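You operate a simulated robot arm through the tools that you are given. There is no shell and no other tool.

Carry out the task below with a simulated robot arm. There is one attempt and no reset: what you move stays moved.

JOB
Uncouple the grey table and park it, braked, at its yellow line.
Fine: swing the green handle up first.

It is judged by the outcome, as a careful person would: the job done as asked, and still so three seconds after it is handed in. It fails if anything else is knocked over, pushed out of place, dropped, spilled or broken.

ROBOT AND FRAMES
A 7-joint arm with a fingered hand on a trunk, on a base that moves. Base frame: it is fixed to the floor where the robot stands at the start and does not move with it; the origin is under the middle of the robot, x ahead of it, y to its left, z up; the surface under the hand at the start is at about z = 520. Lengths are in mm, angles in degrees, forces in N, time in s.
It reaches about 1085 mm from its shoulder. Its first joint turns from -166.0 to 166.0 degrees. Places, roughly: blue table [600, 400, 600]; blue table brake lever [1600, -800, 600]; fixed rail clamp [1600, -300, 1000]; green handle [700, 0, 900]; grey table [1000, -1000, 600]; grey table brake lever [0, -600, 700]; rail a knob [1400, -900, 1000]; rail b knob [1200, -700, 1000]; rail c knob [1000, -400, 1000]; rail d knob [700, -200, 1000]; sliding rail clamp [1400, 0, 1000]; sliding rail knob [1100, -300, 1000]; small table [-3200, 2100, 700]; small table brake lever [-2500, 2200, 700]. Payload 3.7 kg.
The TCP is the grasp point between the finger pads, 25 mm short of the fingertips. In the tool frame z runs along the fingers and y along their closing line. The gripper opens to 88 mm; its body begins 29 mm behind the TCP. The gripper is a hand of 5 fingers: y runs from the thumb to the fingers, the wrist lies at [-13, -106, -174] in the tool frame, and closing takes about 1.5 s.
Orientation is that of the tool frame in the base frame, as a unit quaternion [w, x, y, z]. With the fingers straight down and the wrist toward the robot, the tool's x, y and z point along [0, 1, 0], [1, 0, 0] and [0, 0, -1] of the base frame.

CONTROLS
- The arm moves only by the tool apply_moves. Its argument "increments" is a list that holds one entry, the list of rows, each a list of 7 numbers: the finger opening in mm, from 0 to 88, then the shift along the tool's x, y, z in mm, then the turn, a rotation vector about the tool's x, y, z in degrees. In form: [[[grip, dx, dy, dz, rx, ry, rz], ...]]. A call has 1 to 20 rows; each row shifts and turns the commanded pose from where the row before left it, along the tool's axes as they then stand. Each row takes 0.2 s and may step no farther than 50 mm and 8.6 degrees from the row before; otherwise, or with a gripper value out of range, the whole call is refused. Where a pose cannot be reached the arm comes as near as it can. A force on the tool above 90 N (or 10 N above the force at the start of the call, whichever is more), or a blocked arm, ends the call early, and 0.2 s more pass. The fingers move at their own pace (about 108 mm/s each) and stop on an object; they squeeze with about 21 N. The grip force told is the motor's: it shows also when the fingers shut on nothing. Time passes only in rows, and 0.2 s behind the last, so rows that do not move let the fingers close. The reply holds the time, the measured pose of the TCP, the force on the tool along the base axes, the opening and the grip force, in the units named above and with some noise, with the torque about the TCP (base axes, N m) and any sound that the robot's microphone picked up.
- Cameras (640 x 400 px; columns grow to the right, rows downward): "scene" is now at [164.5, 234.7, 1254.4]; the picture's right is [0.16, -0.99, -0.00], its down [-0.86, -0.14, -0.49] and it looks along [0.48, 0.08, -0.87] (base axes); focal length 214 px, centre (320, 200). "wrist" rides on the gripper at [59, -79, -105] in the tool frame; the picture's right is [-0.73, 0.32, -0.61], its down [-0.62, -0.68, 0.38] and it looks along [-0.29, 0.66, 0.70] (tool axes); focal length 234 px, centre (320, 200). There is no depth. A picture from a camera that has moved, and an enlarged one, comes with that camera's place and axes in the base frame and with its lens.
- snapshot(camera): a new picture of that camera. No time passes.
- drive_base(legs): drives the robot by 1 to 6 legs, each [ahead, left, turn to the left] in mm, mm and degrees, along the robot's own axes; the way and the turn of a leg run together, so that a leg with both is an arc; at most 1500 mm and 180 degrees a leg. The arm and the cameras ride along, it lands a little off, and it stops where it bumps. It gives what a move gives.
- hand_shape(shape): the hand has 5 fingers and takes this shape, open, in about a second: jaw (thumb against the fingers, like two jaws); tri (thumb and two fingers); tip (a fingertip pinch); poke (one finger out to press); point (the index stretched); flat (the hand flat); cup (the hand cupped); fist (a fist). The gripper value then closes the fingers along that shape, each until it touches; the sizes above hold for jaw. It gives what a move gives, with no picture.
- aim_head(pan, tilt): turns the head with the scene camera to pan (to the left, within 120 degrees either way) and tilt (down, from -29 to 69), counted from straight ahead of the robot. It gives what a move gives.
- inspect(camera, box): a new picture of the part [left, top, right, bottom] of that camera's present view, enlarged. No time passes.
- finish_job(): hands the job in; it is judged then, once.

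Places have to be worked out from the pictures, the camera data and where the tool is seen. Open the gripper and draw the arm clear of the work before you hand the job in, unless the task says otherwise.

The tools are called after "Emit:" as name(argument=value, ...) on one line, values as JSON. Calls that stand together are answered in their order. apply_moves: Moves the arm, as the interface text tells. Its arguments: {"type":"object","properties":{"increments":{"type":"array","items":{"type":"array","items":{"type":"array","items":{"type":"number"}}}}},"required":["increments"]} The other tools are called the same way: hand_shape (shape) gives the hand a shape; drive_base (legs) drives the base; aim_head (pan, tilt) turns the head that bears the scene camera; snapshot (camera) takes a picture; inspect (camera, box) takes an enlarged picture of a part of a camera's view; finish_job () hands the job in.

At the start:

```text
t: 0.0
tcp_pos: [400.4, -383.5, 1303.1]
tool_rot: [0.001, 0.707, 0.707, 0.0]
force: [0.3, 0.0, 0.4]
ft_torque: [-0.01, 0.02, -0.02]
width: 87.6
grasp_force: 0.1
shape: jaw
robot x, y, heading: [-3.6, 2.3, 0.1]
head pan, tilt (commanded): [9.4, 60.6]
```

scene: 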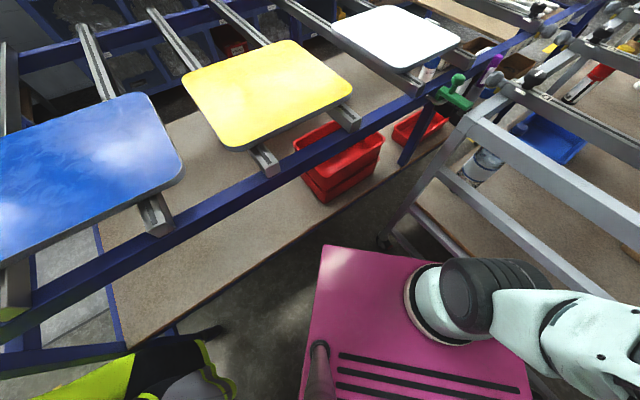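
wrist: 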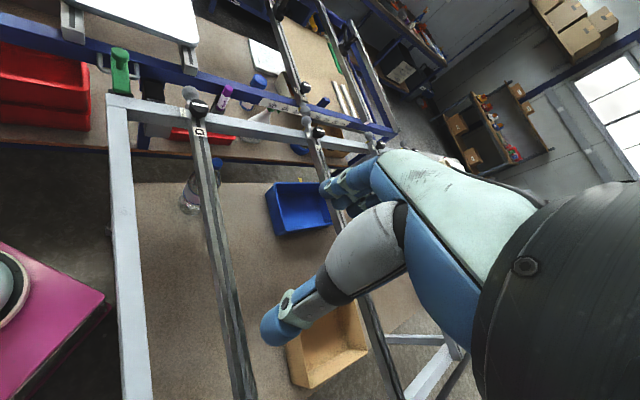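

The first pictures show a grey frame coupled to a blue frame near a green handle, with rails lying across. I'll look around with the head before doing anything.

Emit:
aim_head(pan=-30, tilt=35)

Emit:
snapshot(camera="scene")

```text
t: 1.1
tcp_pos: [399.1, -383.9, 1303.9]
tool_rot: [-0.001, 0.707, 0.707, 0.0]
force: [-0.2, 0.4, 0.2]
ft_torque: [-0.01, -0.04, -0.01]
width: 87.6
grasp_force: 0.0
shape: jaw
robot x, y, heading: [-0.5, -2.3, 0.0]
head pan, tilt (commanded): [-30.0, 35.0]
```

```text
taken
camera scene: at [175.7, 180.0, 1289.3], right [-0.5, -0.87, 0.0], down [-0.5, 0.29, -0.82], along [0.71, -0.41, -0.57], focal length 214 px, centre (320, 200)
```

scene: 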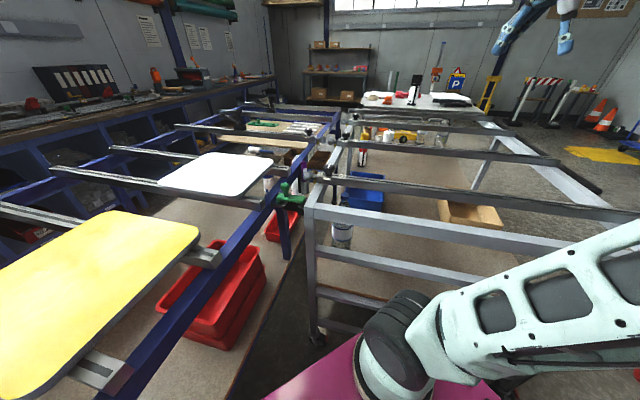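

The grey table is to the right of the blue frame, with a P sign and a yellow line farther off. I'll enlarge parts and look in other directions.

Emit:
inspect(camera="scene", box=[220, 80, 460, 230])

Emit:
inspect(camera="scene", box=[400, 40, 640, 190])

Emit:
aim_head(pan=-70, tilt=30)

Emit:
snapshot(camera="scene")

```text
2.67 times, centred on (340, 155) of scene
camera zoom: at [175.7, 180.0, 1289.3], right [-0.5, -0.87, 0.0], down [-0.5, 0.29, -0.82], along [0.71, -0.41, -0.57], focal length 572 px, centre (267, 320)
```

zoom: 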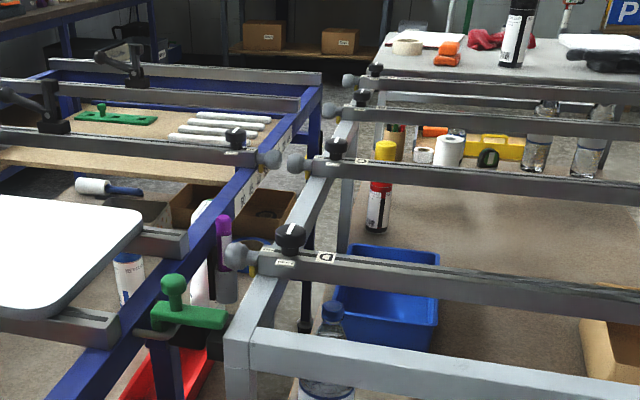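

```text
2.67 times, centred on (520, 115) of scene
camera zoom: at [175.7, 180.0, 1289.3], right [-0.5, -0.87, 0.0], down [-0.5, 0.29, -0.82], along [0.71, -0.41, -0.57], focal length 572 px, centre (-213, 427)
```

zoom: 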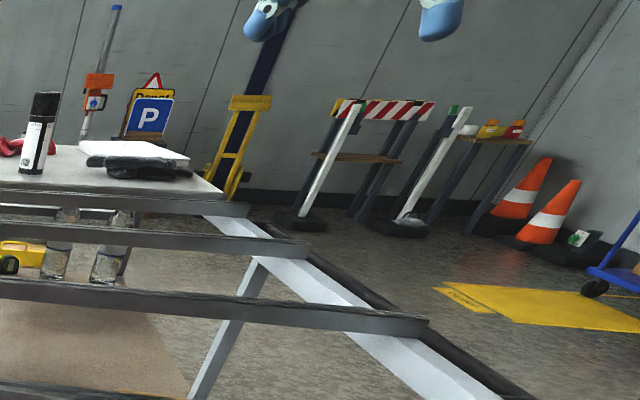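

```text
t: 2.1
tcp_pos: [400.6, -384.2, 1303.7]
tool_rot: [0.0, 0.707, 0.707, 0.0]
force: [-0.9, -1.0, 0.8]
ft_torque: [0.01, 0.0, 0.03]
width: 87.4
grasp_force: 0.0
shape: jaw
robot x, y, heading: [-1.4, 1.2, 0.0]
head pan, tilt (commanded): [-70.0, 30.0]
```

```text
taken
camera scene: at [130.4, 139.0, 1297.2], right [-0.94, -0.34, 0.0], down [-0.17, 0.47, -0.87], along [0.3, -0.81, -0.5], focal length 214 px, centre (320, 200)
```

scene: 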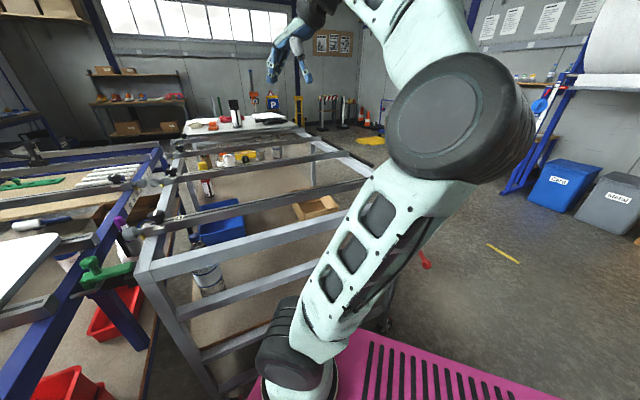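

A yellow line segment on the floor appears at px (505,253), and a red thing at (425,258), perhaps the grey brake lever. I'll enlarge it and look further right.

Emit:
inspect(camera="scene", box=[360, 220, 560, 345])

Emit:
aim_head(pan=-110, tilt=40)

Emit:
snapshot(camera="scene")

```text
3.20 times, centred on (460, 282) of scene
camera zoom: at [130.4, 139.0, 1297.2], right [-0.94, -0.34, 0.0], down [-0.17, 0.47, -0.87], along [0.3, -0.81, -0.5], focal length 686 px, centre (-128, -64)
```

zoom: 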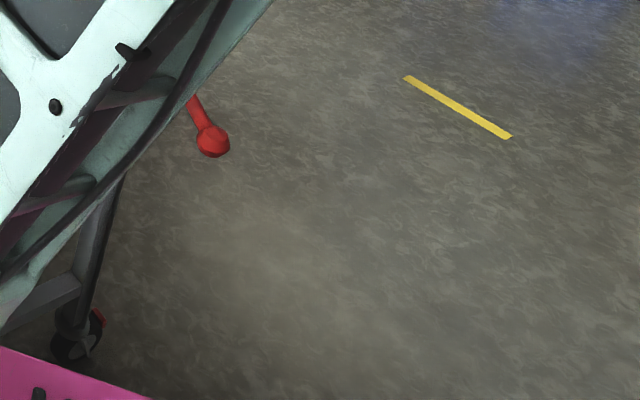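

```text
t: 3.2
tcp_pos: [399.8, -384.7, 1304.6]
tool_rot: [0.0, 0.707, 0.707, -0.001]
force: [-0.4, 0.0, -0.5]
ft_torque: [-0.03, 0.0, 0.03]
width: 87.5
grasp_force: 0.2
shape: jaw
robot x, y, heading: [2.9, 1.9, -0.2]
head pan, tilt (commanded): [-110.0, 40.0]
```

```text
taken
camera scene: at [70.4, 144.0, 1281.9], right [-0.94, 0.34, 0.0], down [0.22, 0.6, -0.77], along [-0.26, -0.72, -0.64], focal length 214 px, centre (320, 200)
```

scene: 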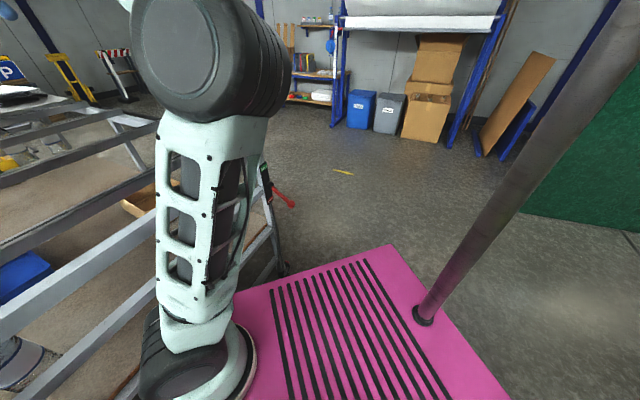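

I place the yellow line at about (-770,-1730) to (-940,-1570) on the floor, so it runs diagonally. I'll look at the left and behind for other lines and the other tables.

Emit:
inspect(camera="scene", box=[220, 130, 420, 255])

Emit:
aim_head(pan=120, tilt=20)

Emit:
snapshot(camera="scene")

Emit:
aim_head(pan=60, tilt=30)

Emit:
snapshot(camera="scene")

Emit:
aim_head(pan=0, tilt=35)

Emit:
snapshot(camera="scene")

```text
3.20 times, centred on (320, 192) of scene
camera zoom: at [70.4, 144.0, 1281.9], right [-0.94, 0.34, 0.0], down [0.22, 0.6, -0.77], along [-0.26, -0.72, -0.64], focal length 686 px, centre (320, 224)
```

zoom: 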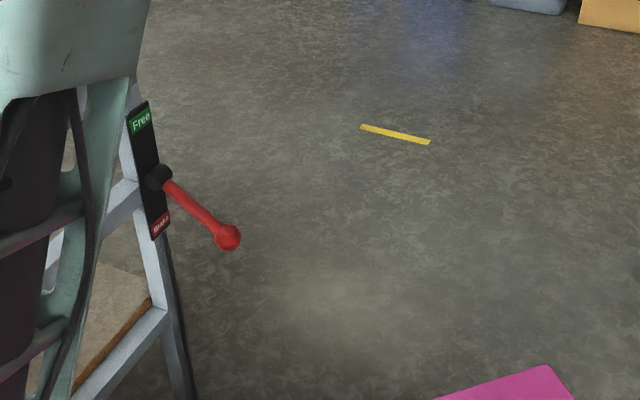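

```text
t: 6.5
tcp_pos: [400.3, -384.5, 1304.3]
tool_rot: [0.0, 0.707, 0.707, 0.0]
force: [0.1, 0.1, -0.4]
ft_torque: [-0.02, 0.05, 0.0]
width: 87.6
grasp_force: 0.1
shape: jaw
robot x, y, heading: [-1.9, -1.0, -0.1]
head pan, tilt (commanded): [120.0, 20.0]
```

```text
taken
camera scene: at [52.9, 304.6, 1313.3], right [0.87, 0.5, 0.0], down [0.17, -0.3, -0.94], along [-0.47, 0.81, -0.34], focal length 214 px, centre (320, 200)
```

scene: 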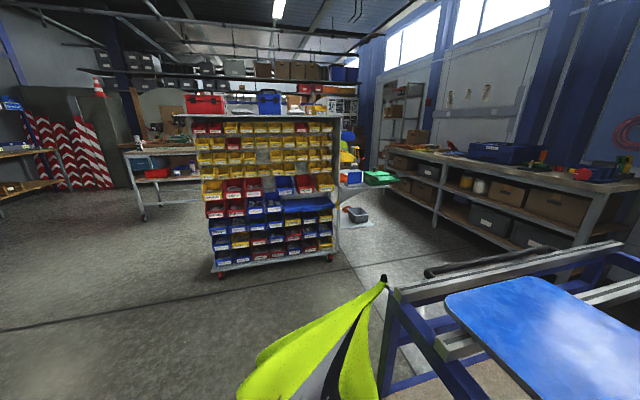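

```text
t: 7.8
tcp_pos: [399.6, -384.1, 1302.8]
tool_rot: [0.0, 0.707, 0.707, 0.0]
force: [-0.1, -0.9, -1.0]
ft_torque: [0.0, 0.02, -0.01]
width: 87.3
grasp_force: 0.0
shape: jaw
robot x, y, heading: [0.2, -0.5, -0.3]
head pan, tilt (commanded): [60.0, 30.0]
```

```text
taken
camera scene: at [144.6, 302.3, 1297.2], right [0.87, -0.5, 0.0], down [-0.25, -0.43, -0.87], along [0.43, 0.75, -0.5], focal length 214 px, centre (320, 200)
```

scene: 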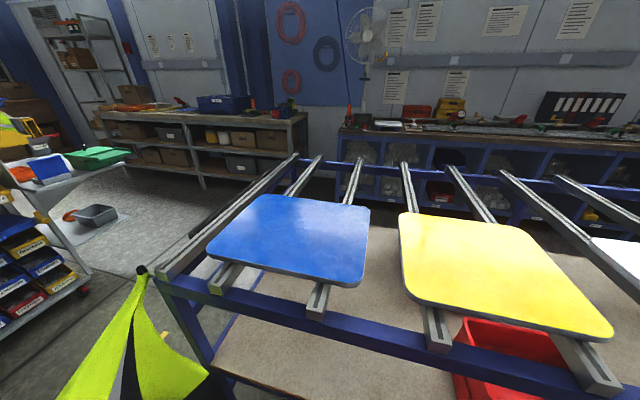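

```text
t: 9.1
tcp_pos: [400.3, -383.4, 1304.5]
tool_rot: [0.001, 0.707, 0.707, 0.0]
force: [0.3, 0.7, 0.4]
ft_torque: [-0.01, -0.03, 0.02]
width: 87.6
grasp_force: 0.0
shape: jaw
robot x, y, heading: [-3.2, 2.7, -0.1]
head pan, tilt (commanded): [0.0, 35.0]
```

```text
taken
camera scene: at [187.5, 224.0, 1289.4], right [0.0, -1.0, 0.0], down [-0.57, 0.0, -0.82], along [0.82, 0.0, -0.57], focal length 214 px, centre (320, 200)
```

scene: 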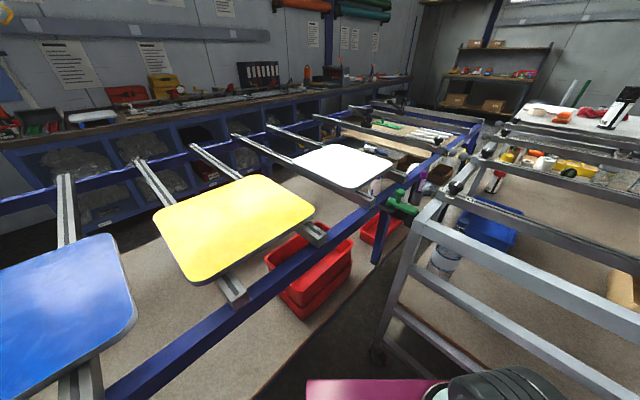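

The grey brake lever plate reads Free on top and Brake below, and the lever is pointing down (braked). Now I enlarge the coupling and rail ends.

Emit:
inspect(camera="scene", box=[360, 130, 520, 230])

Emit:
inspect(camera="scene", box=[350, 90, 510, 190])

Emit:
inspect(camera="scene", box=[480, 90, 640, 190])

Emit:
inspect(camera="wrist", box=[80, 0, 400, 200])

```text
4.00 times, centred on (440, 180) of scene
camera zoom: at [187.5, 224.0, 1289.4], right [0.0, -1.0, 0.0], down [-0.57, 0.0, -0.82], along [0.82, 0.0, -0.57], focal length 858 px, centre (-160, 280)
```

zoom: 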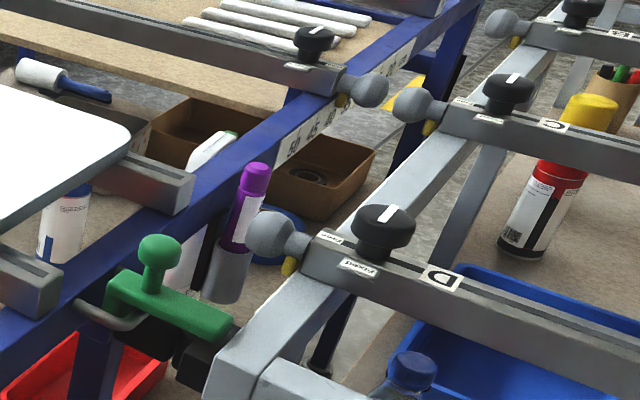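

```text
4.00 times, centred on (430, 140) of scene
camera zoom: at [187.5, 224.0, 1289.4], right [0.0, -1.0, 0.0], down [-0.57, 0.0, -0.82], along [0.82, 0.0, -0.57], focal length 858 px, centre (-120, 440)
```

zoom: 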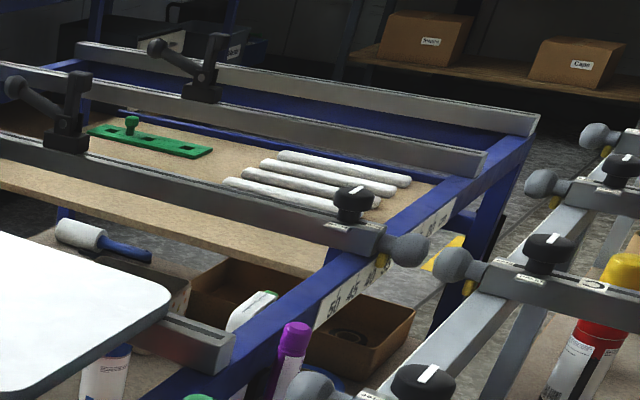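

```text
4.00 times, centred on (560, 140) of scene
camera zoom: at [187.5, 224.0, 1289.4], right [0.0, -1.0, 0.0], down [-0.57, 0.0, -0.82], along [0.82, 0.0, -0.57], focal length 858 px, centre (-640, 440)
```

zoom: 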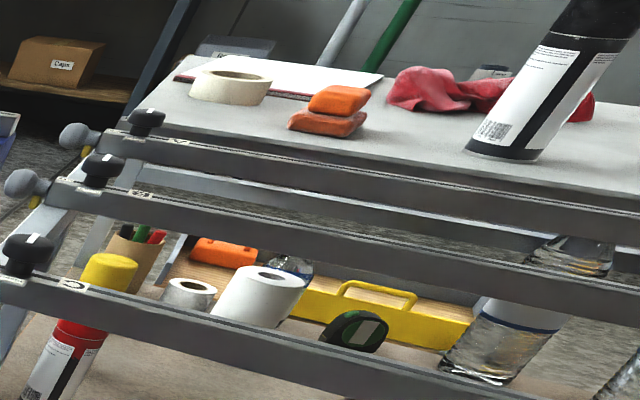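

```text
2.00 times, centred on (240, 100) of wrist
camera zoom: at [321.0, -324.8, 1410.0], right [0.32, -0.73, 0.61], down [-0.68, -0.62, -0.38], along [0.66, -0.29, -0.7], focal length 468 px, centre (480, 400)
```

zoom: 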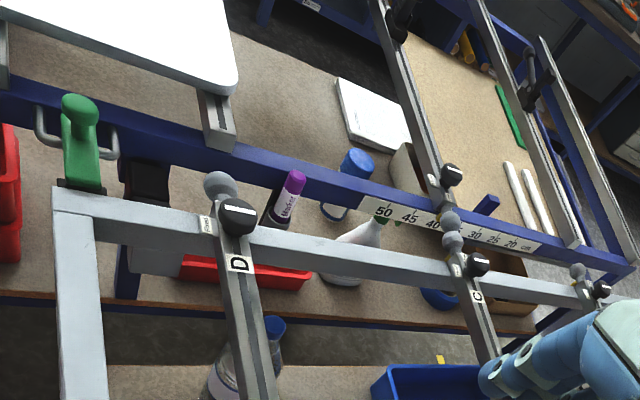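

The whole set-up is turned 45°: the blue edge runs along (1,-1), the grey table lies on its (-1,-1) side, and the yellow line is parallel to that edge. I triangulate the green ball at about (690,2,968) with the hinge near (645,-40,920). I'll look at the knob labels more closely.

Emit:
aim_head(pan=-15, tilt=30)

Emit:
snapshot(camera="scene")

Emit:
inspect(camera="scene", box=[320, 180, 400, 230])

Emit:
inspect(camera="scene", box=[330, 130, 410, 180])

Emit:
inspect(camera="wrist", box=[80, 30, 240, 130])

Emit:
inspect(camera="wrist", box=[220, 50, 380, 150])

```text
t: 9.8
tcp_pos: [399.7, -383.7, 1303.3]
tool_rot: [0.0, 0.707, 0.707, 0.0]
force: [0.8, -0.1, 0.2]
ft_torque: [0.01, -0.06, -0.01]
width: 87.5
grasp_force: 0.0
shape: jaw
robot x, y, heading: [3.2, 1.3, -0.2]
head pan, tilt (commanded): [-15.0, 30.0]
```

```text
taken
camera scene: at [186.8, 200.6, 1297.2], right [-0.26, -0.97, 0.0], down [-0.48, 0.13, -0.87], along [0.84, -0.22, -0.5], focal length 214 px, centre (320, 200)
```

scene: 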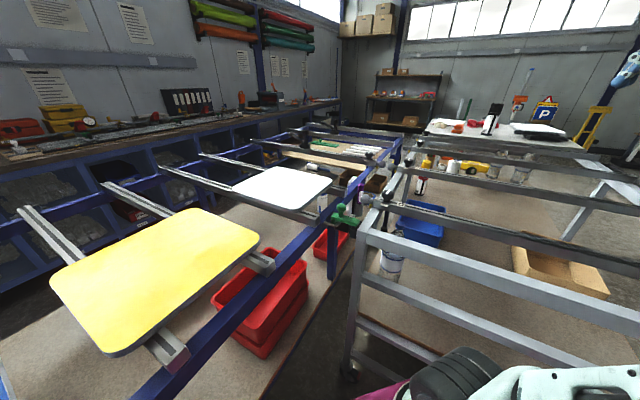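

```text
8.00 times, centred on (360, 205) of scene
camera zoom: at [186.8, 200.6, 1297.2], right [-0.26, -0.97, 0.0], down [-0.48, 0.13, -0.87], along [0.84, -0.22, -0.5], focal length 1716 px, centre (0, 160)
```

zoom: 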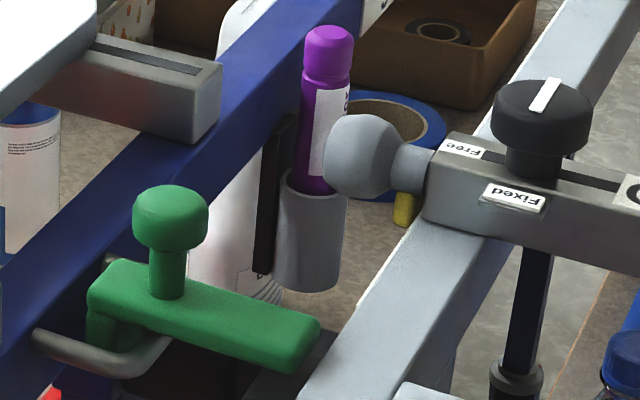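

```text
8.00 times, centred on (370, 155) of scene
camera zoom: at [186.8, 200.6, 1297.2], right [-0.26, -0.97, 0.0], down [-0.48, 0.13, -0.87], along [0.84, -0.22, -0.5], focal length 1716 px, centre (-80, 560)
```

zoom: 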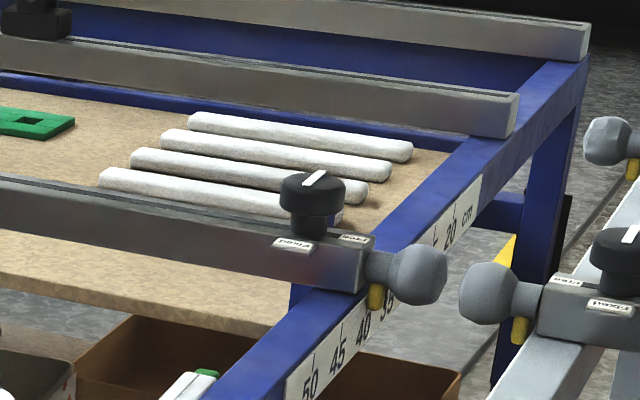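

```text
4.00 times, centred on (160, 80) of wrist
camera zoom: at [321.0, -324.8, 1410.0], right [0.32, -0.73, 0.61], down [-0.68, -0.62, -0.38], along [0.66, -0.29, -0.7], focal length 937 px, centre (960, 680)
```

zoom: 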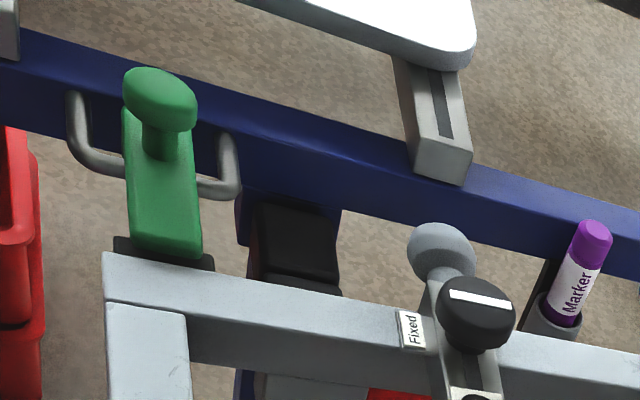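

```text
4.00 times, centred on (300, 100) of wrist
camera zoom: at [321.0, -324.8, 1410.0], right [0.32, -0.73, 0.61], down [-0.68, -0.62, -0.38], along [0.66, -0.29, -0.7], focal length 937 px, centre (400, 600)
```

zoom: 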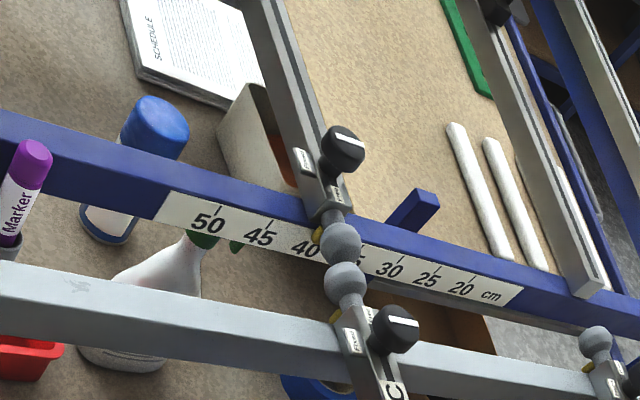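

Rail knobs all read "Fixed", the green handle hooks over a U-bail on the blue beam and hinges on the grey side. I rotate the hand 45° so it closes along the hinge axis and bring it high above the green ball.

Emit:
apply_moves(increments=[[[88, 0, 0, 0, 0, 0, 7.5], [88, 0, 0, 0, 0, 0, 7.5], [88, 0, 0, 0, 0, 0, 7.5], [88, 0, 0, 0, 0, 0, 7.5], [88, 0, 0, 0, 0, 0, 7.5], [88, 0, 0, 0, 0, 0, 7.5], [88, 40, -5.6, 0, 0, 0, 0], [88, 40, -5.6, 0, 0, 0, 0], [88, 40, -5.6, 0, 0, 0, 0], [88, 40, -5.6, 0, 0, 0, 0], [88, 40, -5.6, 0, 0, 0, 0], [88, 40, -5.6, 0, 0, 0, 0], [88, 40, -5.6, 0, 0, 0, 0], [88, 40, -5.6, 0, 0, 0, 0], [88, 40, -5.6, 0, 0, 0, 0], [88, 40, -5.6, 0, 0, 0, 0], [88, 40, -5.6, 0, 0, 0, 0], [88, 38, -5.6, 0, 0, 0, 0]]])

Emit:
snapshot(camera="scene")

Emit:
snapshot(camera="wrist")

```text
t: 13.7
tcp_pos: [691.2, 1.4, 1306.5]
tool_rot: [0.0, 0.924, 0.382, 0.0]
force: [-0.3, 0.8, -0.1]
ft_torque: [-0.02, -0.01, -0.01]
width: 87.7
grasp_force: 0.1
shape: jaw
robot x, y, heading: [2.4, -0.7, 0.2]
head pan, tilt (commanded): [-15.0, 30.0]
```

```text
taken
camera scene: at [186.6, 200.5, 1297.2], right [-0.26, -0.97, 0.0], down [-0.48, 0.13, -0.87], along [0.84, -0.22, -0.5], focal length 214 px, centre (320, 200)
```

scene: 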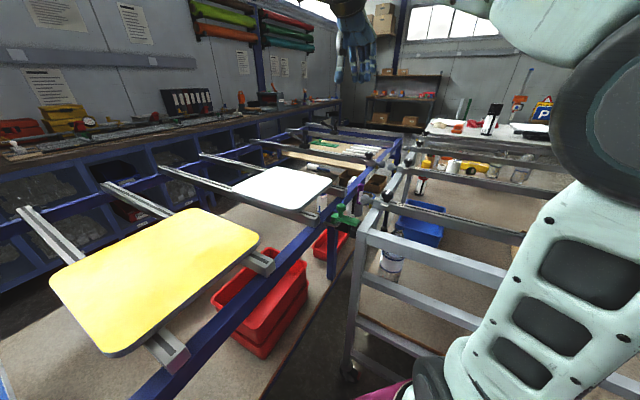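

```text
taken
camera wrist: at [676.2, 98.6, 1412.9], right [-0.29, -0.74, 0.61], down [-0.92, 0.04, -0.38], along [0.26, -0.67, -0.7], focal length 234 px, centre (320, 200)
```

wrist: 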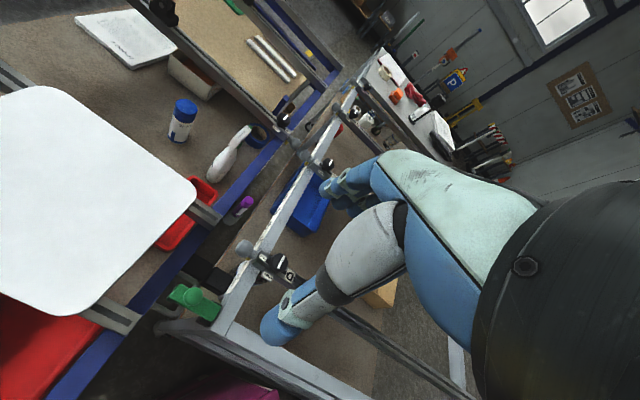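

The ball shows where I predicted it in the new wrist view, so (690,2,968) holds. The white plate edge is ~90 mm clear, so I descend to just above the ball.

Emit:
apply_moves(increments=[[[88, 0, 0, 40, 0, 0, 0], [88, 0, 0, 40, 0, 0, 0], [88, 0, 0, 40, 0, 0, 0], [88, 0, 0, 40, 0, 0, 0], [88, 0, 0, 40, 0, 0, 0], [88, 0, 0, 40, 0, 0, 0], [88, 0, 0, 30, 0, 0, 0], [88, 0, 0, 20, 0, 0, 0]]])

Emit:
snapshot(camera="wrist")

Emit:
inspect(camera="scene", box=[280, 140, 440, 240])

```text
t: 15.4
tcp_pos: [689.9, 0.9, 1013.9]
tool_rot: [0.0, 0.924, 0.382, 0.0]
force: [-0.6, -0.4, 1.5]
ft_torque: [-0.02, -0.01, 0.0]
width: 87.8
grasp_force: 0.0
shape: jaw
robot x, y, heading: [3.4, -3.2, 0.0]
head pan, tilt (commanded): [-15.0, 30.0]
```

```text
taken
camera wrist: at [675.6, 99.6, 1120.9], right [-0.29, -0.74, 0.61], down [-0.92, 0.04, -0.38], along [0.26, -0.67, -0.7], focal length 234 px, centre (320, 200)
```

wrist: 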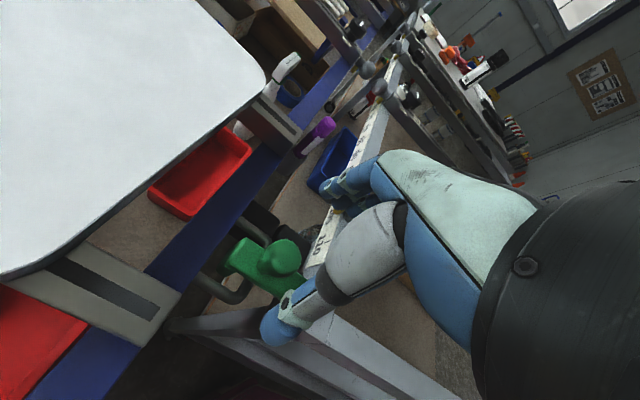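

```text
4.00 times, centred on (360, 190) of scene
camera zoom: at [186.8, 200.6, 1297.2], right [-0.26, -0.97, 0.0], down [-0.48, 0.13, -0.87], along [0.84, -0.22, -0.5], focal length 858 px, centre (160, 240)
```

zoom: 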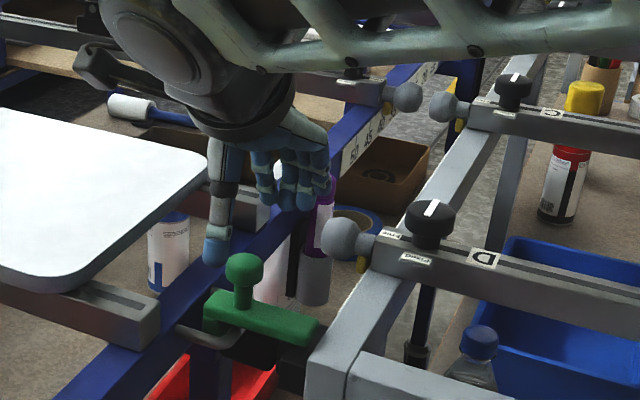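

The hand is straddling above the ball, thumb on the robot side and fingers on the far side. I descend to the ball height and close.

Emit:
apply_moves(increments=[[[88, 0, 0, 15, 0, 0, 0], [88, 0, 0, 15, 0, 0, 0], [88, 0, 0, 13, 0, 0, 0], [88, 0, 0, 0, 0, 0, 0]]])

Emit:
snapshot(camera="wrist")

Emit:
inspect(camera="scene", box=[300, 165, 380, 215])

```text
t: 16.4
tcp_pos: [691.8, 1.7, 972.9]
tool_rot: [0.0, 0.924, 0.383, 0.0]
force: [-0.6, 0.5, -0.5]
ft_torque: [0.04, 0.0, 0.03]
width: 87.7
grasp_force: 0.0
shape: jaw
robot x, y, heading: [1.0, 2.2, -0.0]
head pan, tilt (commanded): [-15.0, 30.0]
```

```text
taken
camera wrist: at [676.6, 99.8, 1078.2], right [-0.29, -0.74, 0.61], down [-0.92, 0.04, -0.38], along [0.26, -0.67, -0.7], focal length 234 px, centre (320, 200)
```

wrist: 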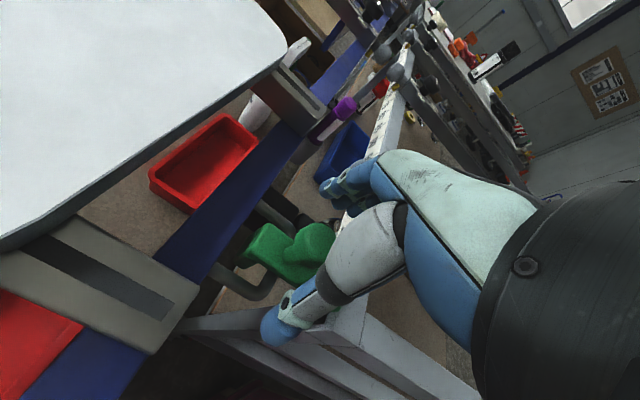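

```text
8.00 times, centred on (340, 190) of scene
camera zoom: at [186.8, 200.6, 1297.2], right [-0.26, -0.97, 0.0], down [-0.48, 0.13, -0.87], along [0.84, -0.22, -0.5], focal length 1716 px, centre (160, 280)
```

zoom: 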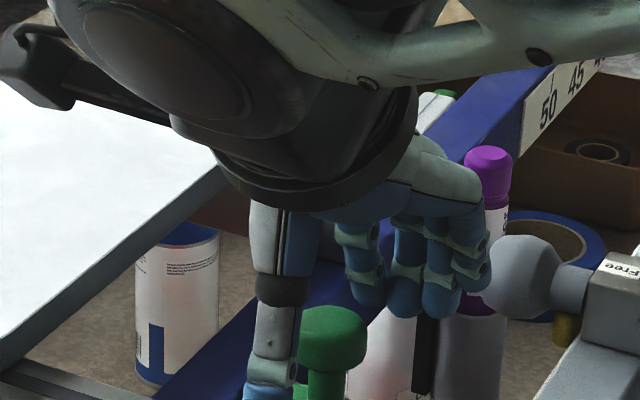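

Thumb, ball and fingers line up along the closing line. I close the hand on the ball.

Emit:
apply_moves(increments=[[[60, 0, 0, 0, 0, 0, 0], [40, 0, 0, 0, 0, 0, 0], [20, 0, 0, 0, 0, 0, 0], [10, 0, 0, 0, 0, 0, 0], [10, 0, 0, 0, 0, 0, 0], [10, 0, 0, 0, 0, 0, 0], [10, 0, 0, 0, 0, 0, 0], [10, 0, 0, 0, 0, 0, 0]]])

Emit:
snapshot(camera="wrist")

Emit:
inspect(camera="scene", box=[300, 165, 380, 215])

```text
t: 18.2
tcp_pos: [690.9, 2.6, 971.8]
tool_rot: [0.0, 0.924, 0.383, 0.001]
force: [-6.7, 2.6, -6.4]
ft_torque: [0.05, 0.1, -0.01]
width: 18.4
grasp_force: 20.9
shape: jaw
robot x, y, heading: [-2.0, 3.0, 0.0]
head pan, tilt (commanded): [-15.0, 30.0]
```

```text
taken
camera wrist: at [676.4, 100.0, 1078.2], right [-0.28, -0.74, 0.61], down [-0.92, 0.04, -0.38], along [0.26, -0.67, -0.7], focal length 234 px, centre (320, 200)
```

wrist: 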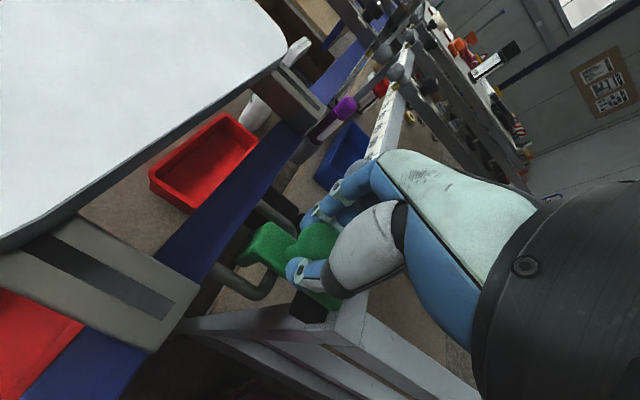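

```text
8.00 times, centred on (340, 190) of scene
camera zoom: at [186.7, 200.7, 1297.2], right [-0.26, -0.97, 0.0], down [-0.48, 0.13, -0.87], along [0.84, -0.22, -0.5], focal length 1716 px, centre (160, 280)
```

zoom: 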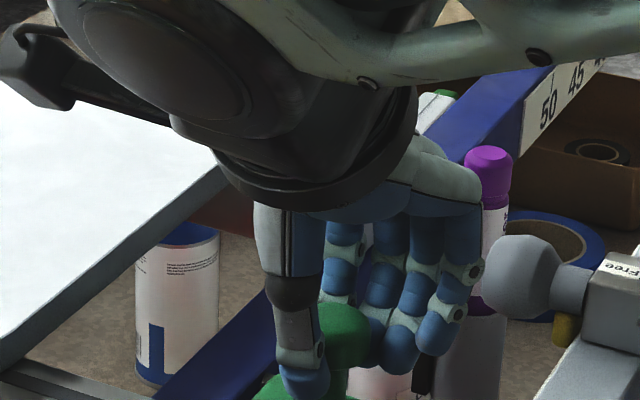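

The fingers closed to 18 mm under the knob's cap with 21 N, a good hold. I start swinging up along an arc about the hinge (about 60 mm back, 55 mm below), a small part first to read the forces.

Emit:
apply_moves(increments=[[[10, -3.9, 0, -3.8, 0, 3.75, 0], [10, -3.9, 0, -3.8, 0, 3.75, 0], [10, -3.9, 0, -3.8, 0, 3.75, 0], [10, -3.9, 0, -3.8, 0, 3.75, 0]]])

Emit:
inspect(camera="scene", box=[290, 155, 410, 230])

```text
t: 19.2
tcp_pos: [677.9, -9.3, 983.9]
tool_rot: [-0.05, 0.916, 0.379, 0.12]
force: [-5.2, 6.5, -1.8]
ft_torque: [0.13, 0.09, 0.04]
width: 18.6
grasp_force: 21.2
shape: jaw
robot x, y, heading: [0.5, -1.2, -0.0]
head pan, tilt (commanded): [-15.0, 30.0]
```

```text
5.33 times, centred on (350, 192) of scene
camera zoom: at [186.7, 200.9, 1297.1], right [-0.26, -0.97, 0.0], down [-0.48, 0.13, -0.87], along [0.84, -0.22, -0.5], focal length 1144 px, centre (160, 240)
```

zoom: 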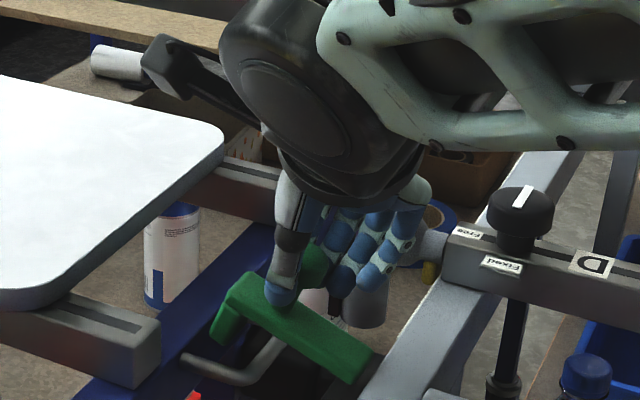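

The handle is lifting freely and forces are tiny. I continue the arc.

Emit:
apply_moves(increments=[[[10, -5.2, 0, -5, 0, 5, 0], [10, -5.2, 0, -5, 0, 5, 0], [10, -5.2, 0, -5, 0, 5, 0], [10, -5.2, 0, -5, 0, 5, 0], [10, -5.2, 0, -5, 0, 5, 0], [10, -5.2, 0, -5, 0, 5, 0]]])

Emit:
snapshot(camera="scene")

Emit:
inspect(camera="scene", box=[290, 155, 410, 230])

```text
t: 20.6
tcp_pos: [648.9, -38.9, 996.2]
tool_rot: [-0.146, 0.853, 0.353, 0.354]
force: [-4.5, 4.1, -3.9]
ft_torque: [0.09, 0.03, 0.04]
width: 15.5
grasp_force: 21.4
shape: jaw
robot x, y, heading: [0.4, -0.5, 0.1]
head pan, tilt (commanded): [-15.0, 30.0]
```

```text
taken
camera scene: at [186.8, 200.6, 1297.2], right [-0.26, -0.97, 0.0], down [-0.48, 0.13, -0.87], along [0.84, -0.22, -0.5], focal length 214 px, centre (320, 200)
```

scene: 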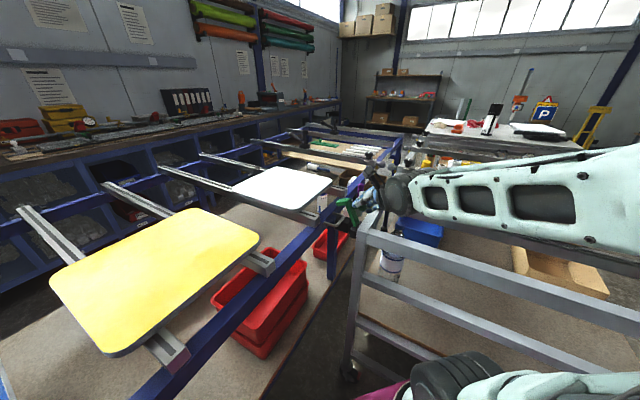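

```text
5.33 times, centred on (350, 192) of scene
camera zoom: at [186.8, 200.6, 1297.2], right [-0.26, -0.97, 0.0], down [-0.48, 0.13, -0.87], along [0.84, -0.22, -0.5], focal length 1144 px, centre (160, 240)
```

zoom: 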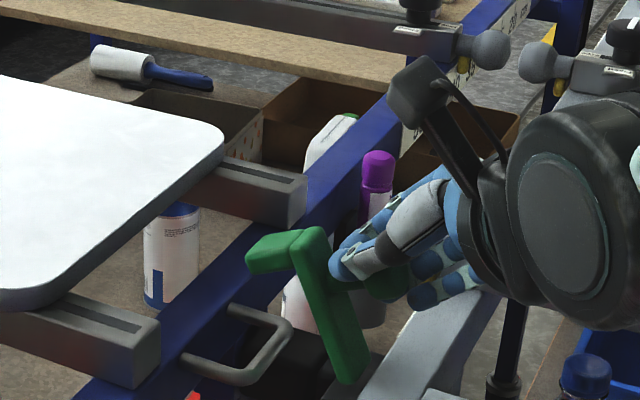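

The handle is about 45–60° up and clear of the bail, with forces still small. I continue the arc towards vertical.

Emit:
apply_moves(increments=[[[10, -5.2, 0, -5, 0, 5, 0], [10, -5.2, 0, -5, 0, 5, 0], [10, -5.2, 0, -5, 0, 5, 0], [10, -5.2, 0, -5, 0, 5, 0]]])

Emit:
inspect(camera="scene", box=[290, 140, 450, 240])

Emit:
snapshot(camera="wrist")

```text
t: 21.6
tcp_pos: [653.3, -62.1, 1023.3]
tool_rot: [-0.206, 0.779, 0.323, 0.496]
force: [0.5, -0.2, 0.4]
ft_torque: [0.0, 0.02, -0.01]
width: 13.5
grasp_force: 21.3
shape: jaw
out of reach, approached as far as the arm can: row 2, 3, 4
robot x, y, heading: [0.3, 1.1, -0.0]
head pan, tilt (commanded): [-15.0, 30.0]
```

```text
4.00 times, centred on (370, 190) of scene
camera zoom: at [186.8, 200.6, 1297.2], right [-0.26, -0.97, 0.0], down [-0.48, 0.13, -0.87], along [0.84, -0.22, -0.5], focal length 858 px, centre (120, 240)
```

zoom: 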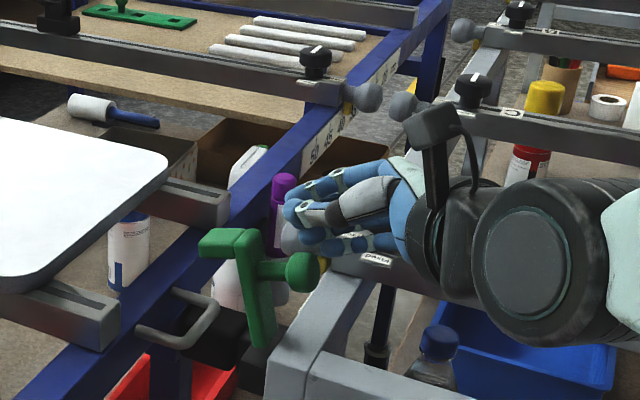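

```text
taken
camera wrist: at [547.6, -55.3, 1122.4], right [-0.38, -0.83, -0.4], down [-0.42, 0.54, -0.73], along [0.82, -0.1, -0.56], focal length 234 px, centre (320, 200)
```

wrist: 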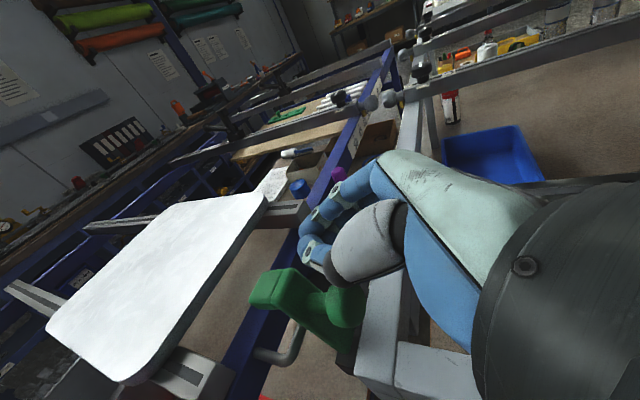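

The hand slipped off near the end because the pose went out of reach, but the handle stands up at about 90° on its own, with the hook clear of the bail. I back the hand straight up and level it, then inspect the handle.

Emit:
apply_moves(increments=[[[13, 22.6, 0, -10.6, 0, 0, 0], [13, 22.6, 0, -10.6, 0, 0, 0], [13, 22.6, 0, -10.6, 0, 0, 0], [13, 22.6, 0, -10.6, 0, 0, 0], [13, 0, 0, 0, 0, -8, 0], [13, 0, 0, 0, 0, -8, 0], [13, 0, 0, 0, 0, -8, 0], [13, 0, 0, 0, 0, -8, 0], [13, 0, 0, 0, 0, -8, 0], [13, 0, 0, 0, 0, -8, 0], [13, 0, 0, 0, 0, -8, 0], [13, 0, 0, 0, 0, -8, 0]]])

Emit:
snapshot(camera="scene")

Emit:
inspect(camera="scene", box=[290, 160, 410, 235])

Emit:
snapshot(camera="wrist")

```text
t: 24.2
tcp_pos: [653.5, -62.5, 1121.5]
tool_rot: [-0.003, 0.924, 0.383, 0.008]
force: [1.0, -0.3, 0.5]
ft_torque: [-0.01, -0.01, 0.0]
width: 13.1
grasp_force: 0.1
shape: jaw
robot x, y, heading: [0.5, 2.1, 0.2]
head pan, tilt (commanded): [-15.0, 30.0]
```

```text
taken
camera scene: at [186.7, 200.6, 1297.2], right [-0.26, -0.97, 0.0], down [-0.48, 0.13, -0.87], along [0.84, -0.22, -0.5], focal length 214 px, centre (320, 200)
```

scene: 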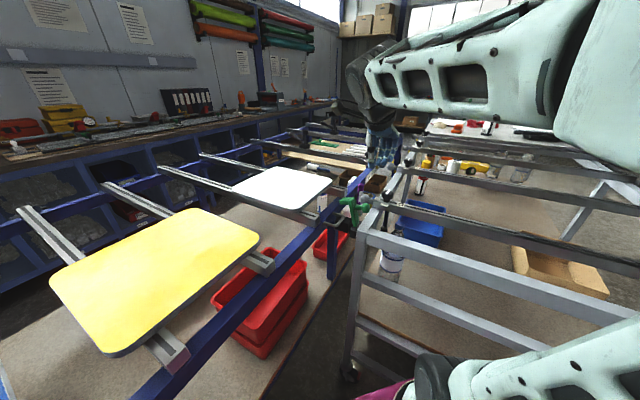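

```text
5.33 times, centred on (350, 198) of scene
camera zoom: at [186.7, 200.6, 1297.2], right [-0.26, -0.97, 0.0], down [-0.48, 0.13, -0.87], along [0.84, -0.22, -0.5], focal length 1144 px, centre (160, 213)
```

zoom: 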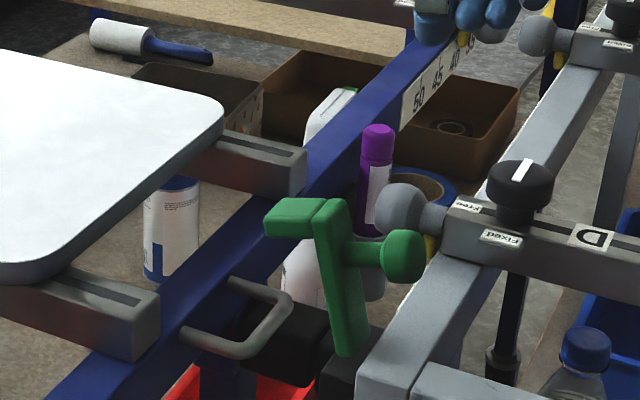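

```text
taken
camera wrist: at [636.8, 33.9, 1229.7], right [-0.29, -0.75, 0.6], down [-0.92, 0.05, -0.39], along [0.27, -0.66, -0.7], focal length 234 px, centre (320, 200)
```

wrist: 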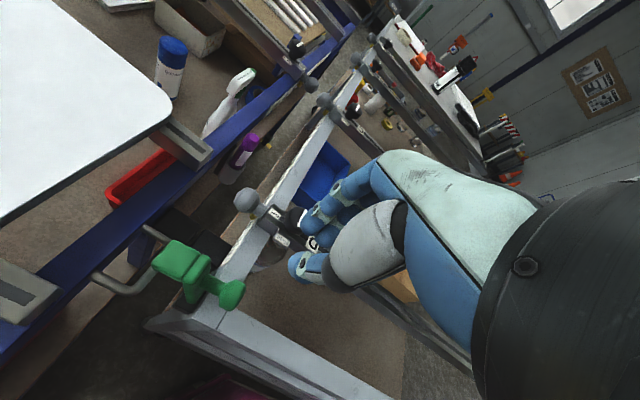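

The handle stands up roughly 70–80° from its latched position, clear of the bail, and holds by itself. I'll press gently down on the knob from above (it now points toward the grey side) to bring the handle fully up to its stop.

Emit:
apply_moves(increments=[[[13, -23, -19, 0, 0, 0, 0], [13, 0, 0, 30, 0, 0, 0], [13, 0, 0, 30, 0, 0, 0], [13, 0, 0, 25, 0, 0, 0], [13, 0, 0, 8, 0, 0, 0]]])

Emit:
snapshot(camera="wrist")

Emit:
inspect(camera="scene", box=[290, 160, 410, 235])

```text
t: 25.4
tcp_pos: [621.9, -64.0, 1028.6]
tool_rot: [-0.003, 0.924, 0.381, 0.008]
force: [-0.7, 0.6, 0.1]
ft_torque: [-0.01, -0.04, -0.01]
width: 12.9
grasp_force: 0.1
shape: jaw
robot x, y, heading: [0.7, 0.6, -0.2]
head pan, tilt (commanded): [-15.0, 30.0]
```

```text
taken
camera wrist: at [607.2, 32.0, 1135.9], right [-0.29, -0.75, 0.59], down [-0.92, 0.05, -0.39], along [0.27, -0.66, -0.7], focal length 234 px, centre (320, 200)
```

wrist: 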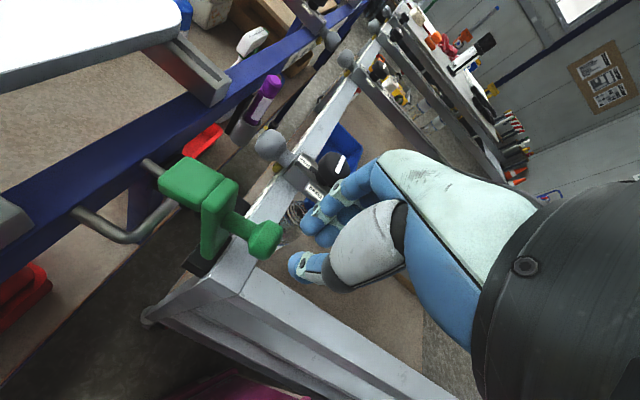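

```text
5.33 times, centred on (350, 198) of scene
camera zoom: at [186.8, 200.6, 1297.2], right [-0.26, -0.97, 0.0], down [-0.48, 0.13, -0.87], along [0.84, -0.22, -0.5], focal length 1144 px, centre (160, 213)
```

zoom: 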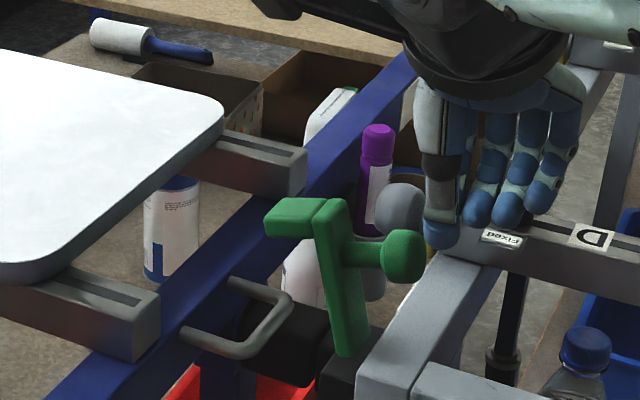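

The knob is at about (637,-46,985) and the handle sits some 60–75° up. I'd rather pull it fully up by its top: raise, turn the hand so fingers are on the blue side of the handle, then drag it gently towards the grey side.

Emit:
apply_moves(increments=[[[40, 0, 0, -40, 0, 0, 0], [60, 0, 0, -40, 0, 0, 0], [88, 0, 0, 0, 0, 0, -7.5], [88, 0, 0, 0, 0, 0, -7.5], [88, 0, 0, 0, 0, 0, -7.5], [88, 0, 0, 0, 0, 0, -7.5], [88, 0, 0, 0, 0, 0, -7.5], [88, 0, 0, 0, 0, 0, -7.5], [88, 0, 0, 0, 0, 0, -7.5], [88, 0, 0, 0, 0, 0, -7.5], [88, 0, 0, 0, 0, 0, -7.5], [88, 0, 0, 0, 0, 0, -7.5], [88, 0, 0, 0, 0, 0, -7.5], [88, 0, 0, 0, 0, 0, -7.5], [88, 0, 38, 0, 0, 0, 0], [88, 0, 38, 0, 0, 0, 0]]])

Emit:
snapshot(camera="wrist")

Emit:
snapshot(camera="scene")

```text
t: 28.9
tcp_pos: [674.3, -10.1, 1111.7]
tool_rot: [0.004, 0.382, 0.924, 0.009]
force: [-0.2, -0.1, 0.6]
ft_torque: [0.02, -0.03, -0.02]
width: 87.8
grasp_force: 0.1
shape: jaw
robot x, y, heading: [0.3, 1.7, -0.1]
head pan, tilt (commanded): [-15.0, 30.0]
```

```text
taken
camera wrist: at [576.1, -25.8, 1215.9], right [0.73, -0.29, 0.61], down [-0.04, -0.92, -0.4], along [0.68, 0.27, -0.68], focal length 234 px, centre (320, 200)
```

wrist: 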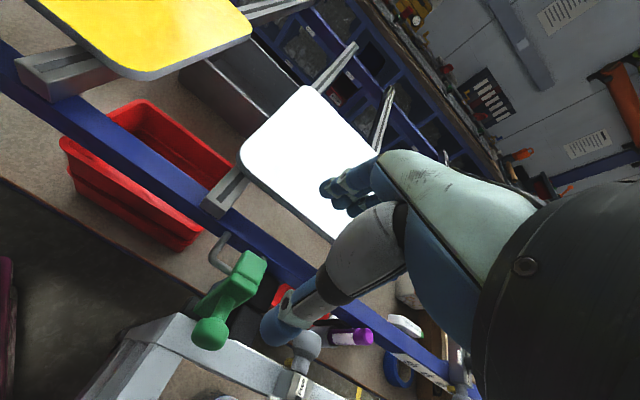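

```text
taken
camera scene: at [186.7, 200.3, 1297.2], right [-0.26, -0.97, 0.0], down [-0.48, 0.13, -0.87], along [0.84, -0.22, -0.5], focal length 214 px, centre (320, 200)
```

scene: 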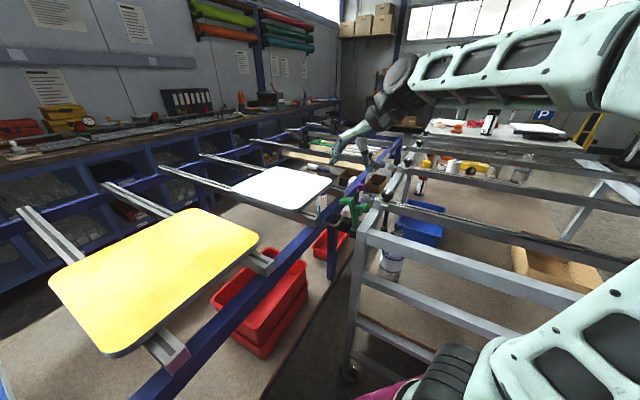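

The thumb would land on the knob, so I shift the hand ~36 mm along the hinge axis, then descend so only the fingers are behind the handle on the blue side.

Emit:
apply_moves(increments=[[[88, -36, 0, 0, 0, 0, 0], [88, 0, 0, 35, 0, 0, 0], [88, 0, 0, 35, 0, 0, 0], [88, 0, 0, 20, 0, 0, 0], [88, 0, 0, 15, 0, 0, 0]]])

Emit:
snapshot(camera="wrist")

Emit:
inspect(camera="scene", box=[290, 150, 410, 225])

```text
t: 30.1
tcp_pos: [703.0, -35.4, 1005.5]
tool_rot: [0.003, 0.383, 0.924, 0.008]
force: [-0.7, -0.4, -0.8]
ft_torque: [0.01, 0.0, 0.0]
width: 87.7
grasp_force: 0.1
shape: jaw
robot x, y, heading: [-0.3, -0.3, -0.1]
head pan, tilt (commanded): [-15.0, 30.0]
```

```text
taken
camera wrist: at [604.0, -51.3, 1109.6], right [0.73, -0.29, 0.61], down [-0.04, -0.92, -0.4], along [0.68, 0.27, -0.68], focal length 234 px, centre (320, 200)
```

wrist: 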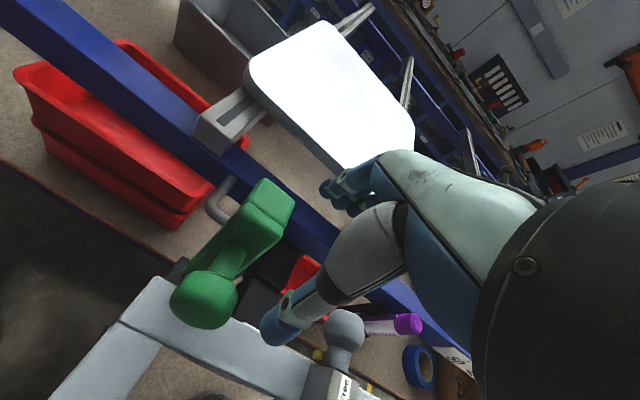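

```text
5.33 times, centred on (350, 188) of scene
camera zoom: at [186.8, 200.5, 1297.2], right [-0.26, -0.97, 0.0], down [-0.48, 0.13, -0.87], along [0.84, -0.22, -0.5], focal length 1144 px, centre (160, 267)
```

zoom: 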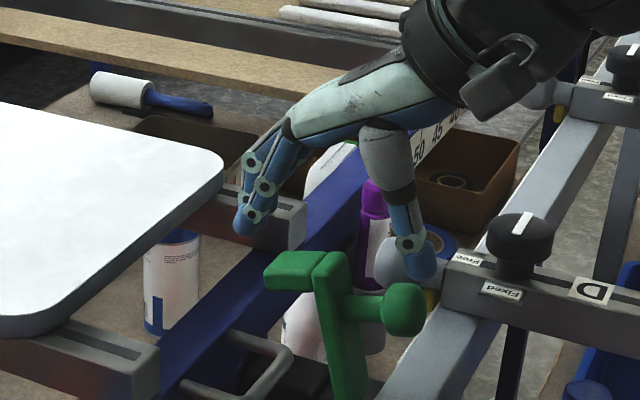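

The fingers are behind the hook and the thumb is clear of the knob. I drag slowly toward the grey side (tool −y), watching the force.

Emit:
apply_moves(increments=[[[88, 6, 0, 0, 0, 0, 0], [88, 0, -8, 0, 0, 0, 0], [88, 0, -8, 0, 0, 0, 0], [88, 0, -8, 0, 0, 0, 0], [88, 0, -6, 0, 0, 0, 0]]])

Emit:
inspect(camera="scene", box=[290, 150, 410, 225])

```text
t: 31.2
tcp_pos: [678.2, -52.0, 1006.6]
tool_rot: [0.004, 0.383, 0.924, 0.008]
force: [-0.6, -0.4, -1.0]
ft_torque: [-0.02, 0.0, 0.01]
width: 87.6
grasp_force: 0.1
shape: jaw
robot x, y, heading: [-0.2, 1.0, 0.2]
head pan, tilt (commanded): [-15.0, 30.0]
```

```text
5.33 times, centred on (350, 188) of scene
camera zoom: at [186.8, 200.6, 1297.2], right [-0.26, -0.97, 0.0], down [-0.48, 0.13, -0.87], along [0.84, -0.22, -0.5], focal length 1144 px, centre (160, 267)
```

zoom: 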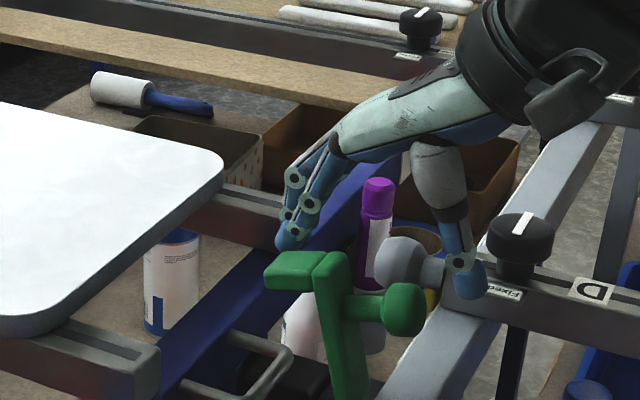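

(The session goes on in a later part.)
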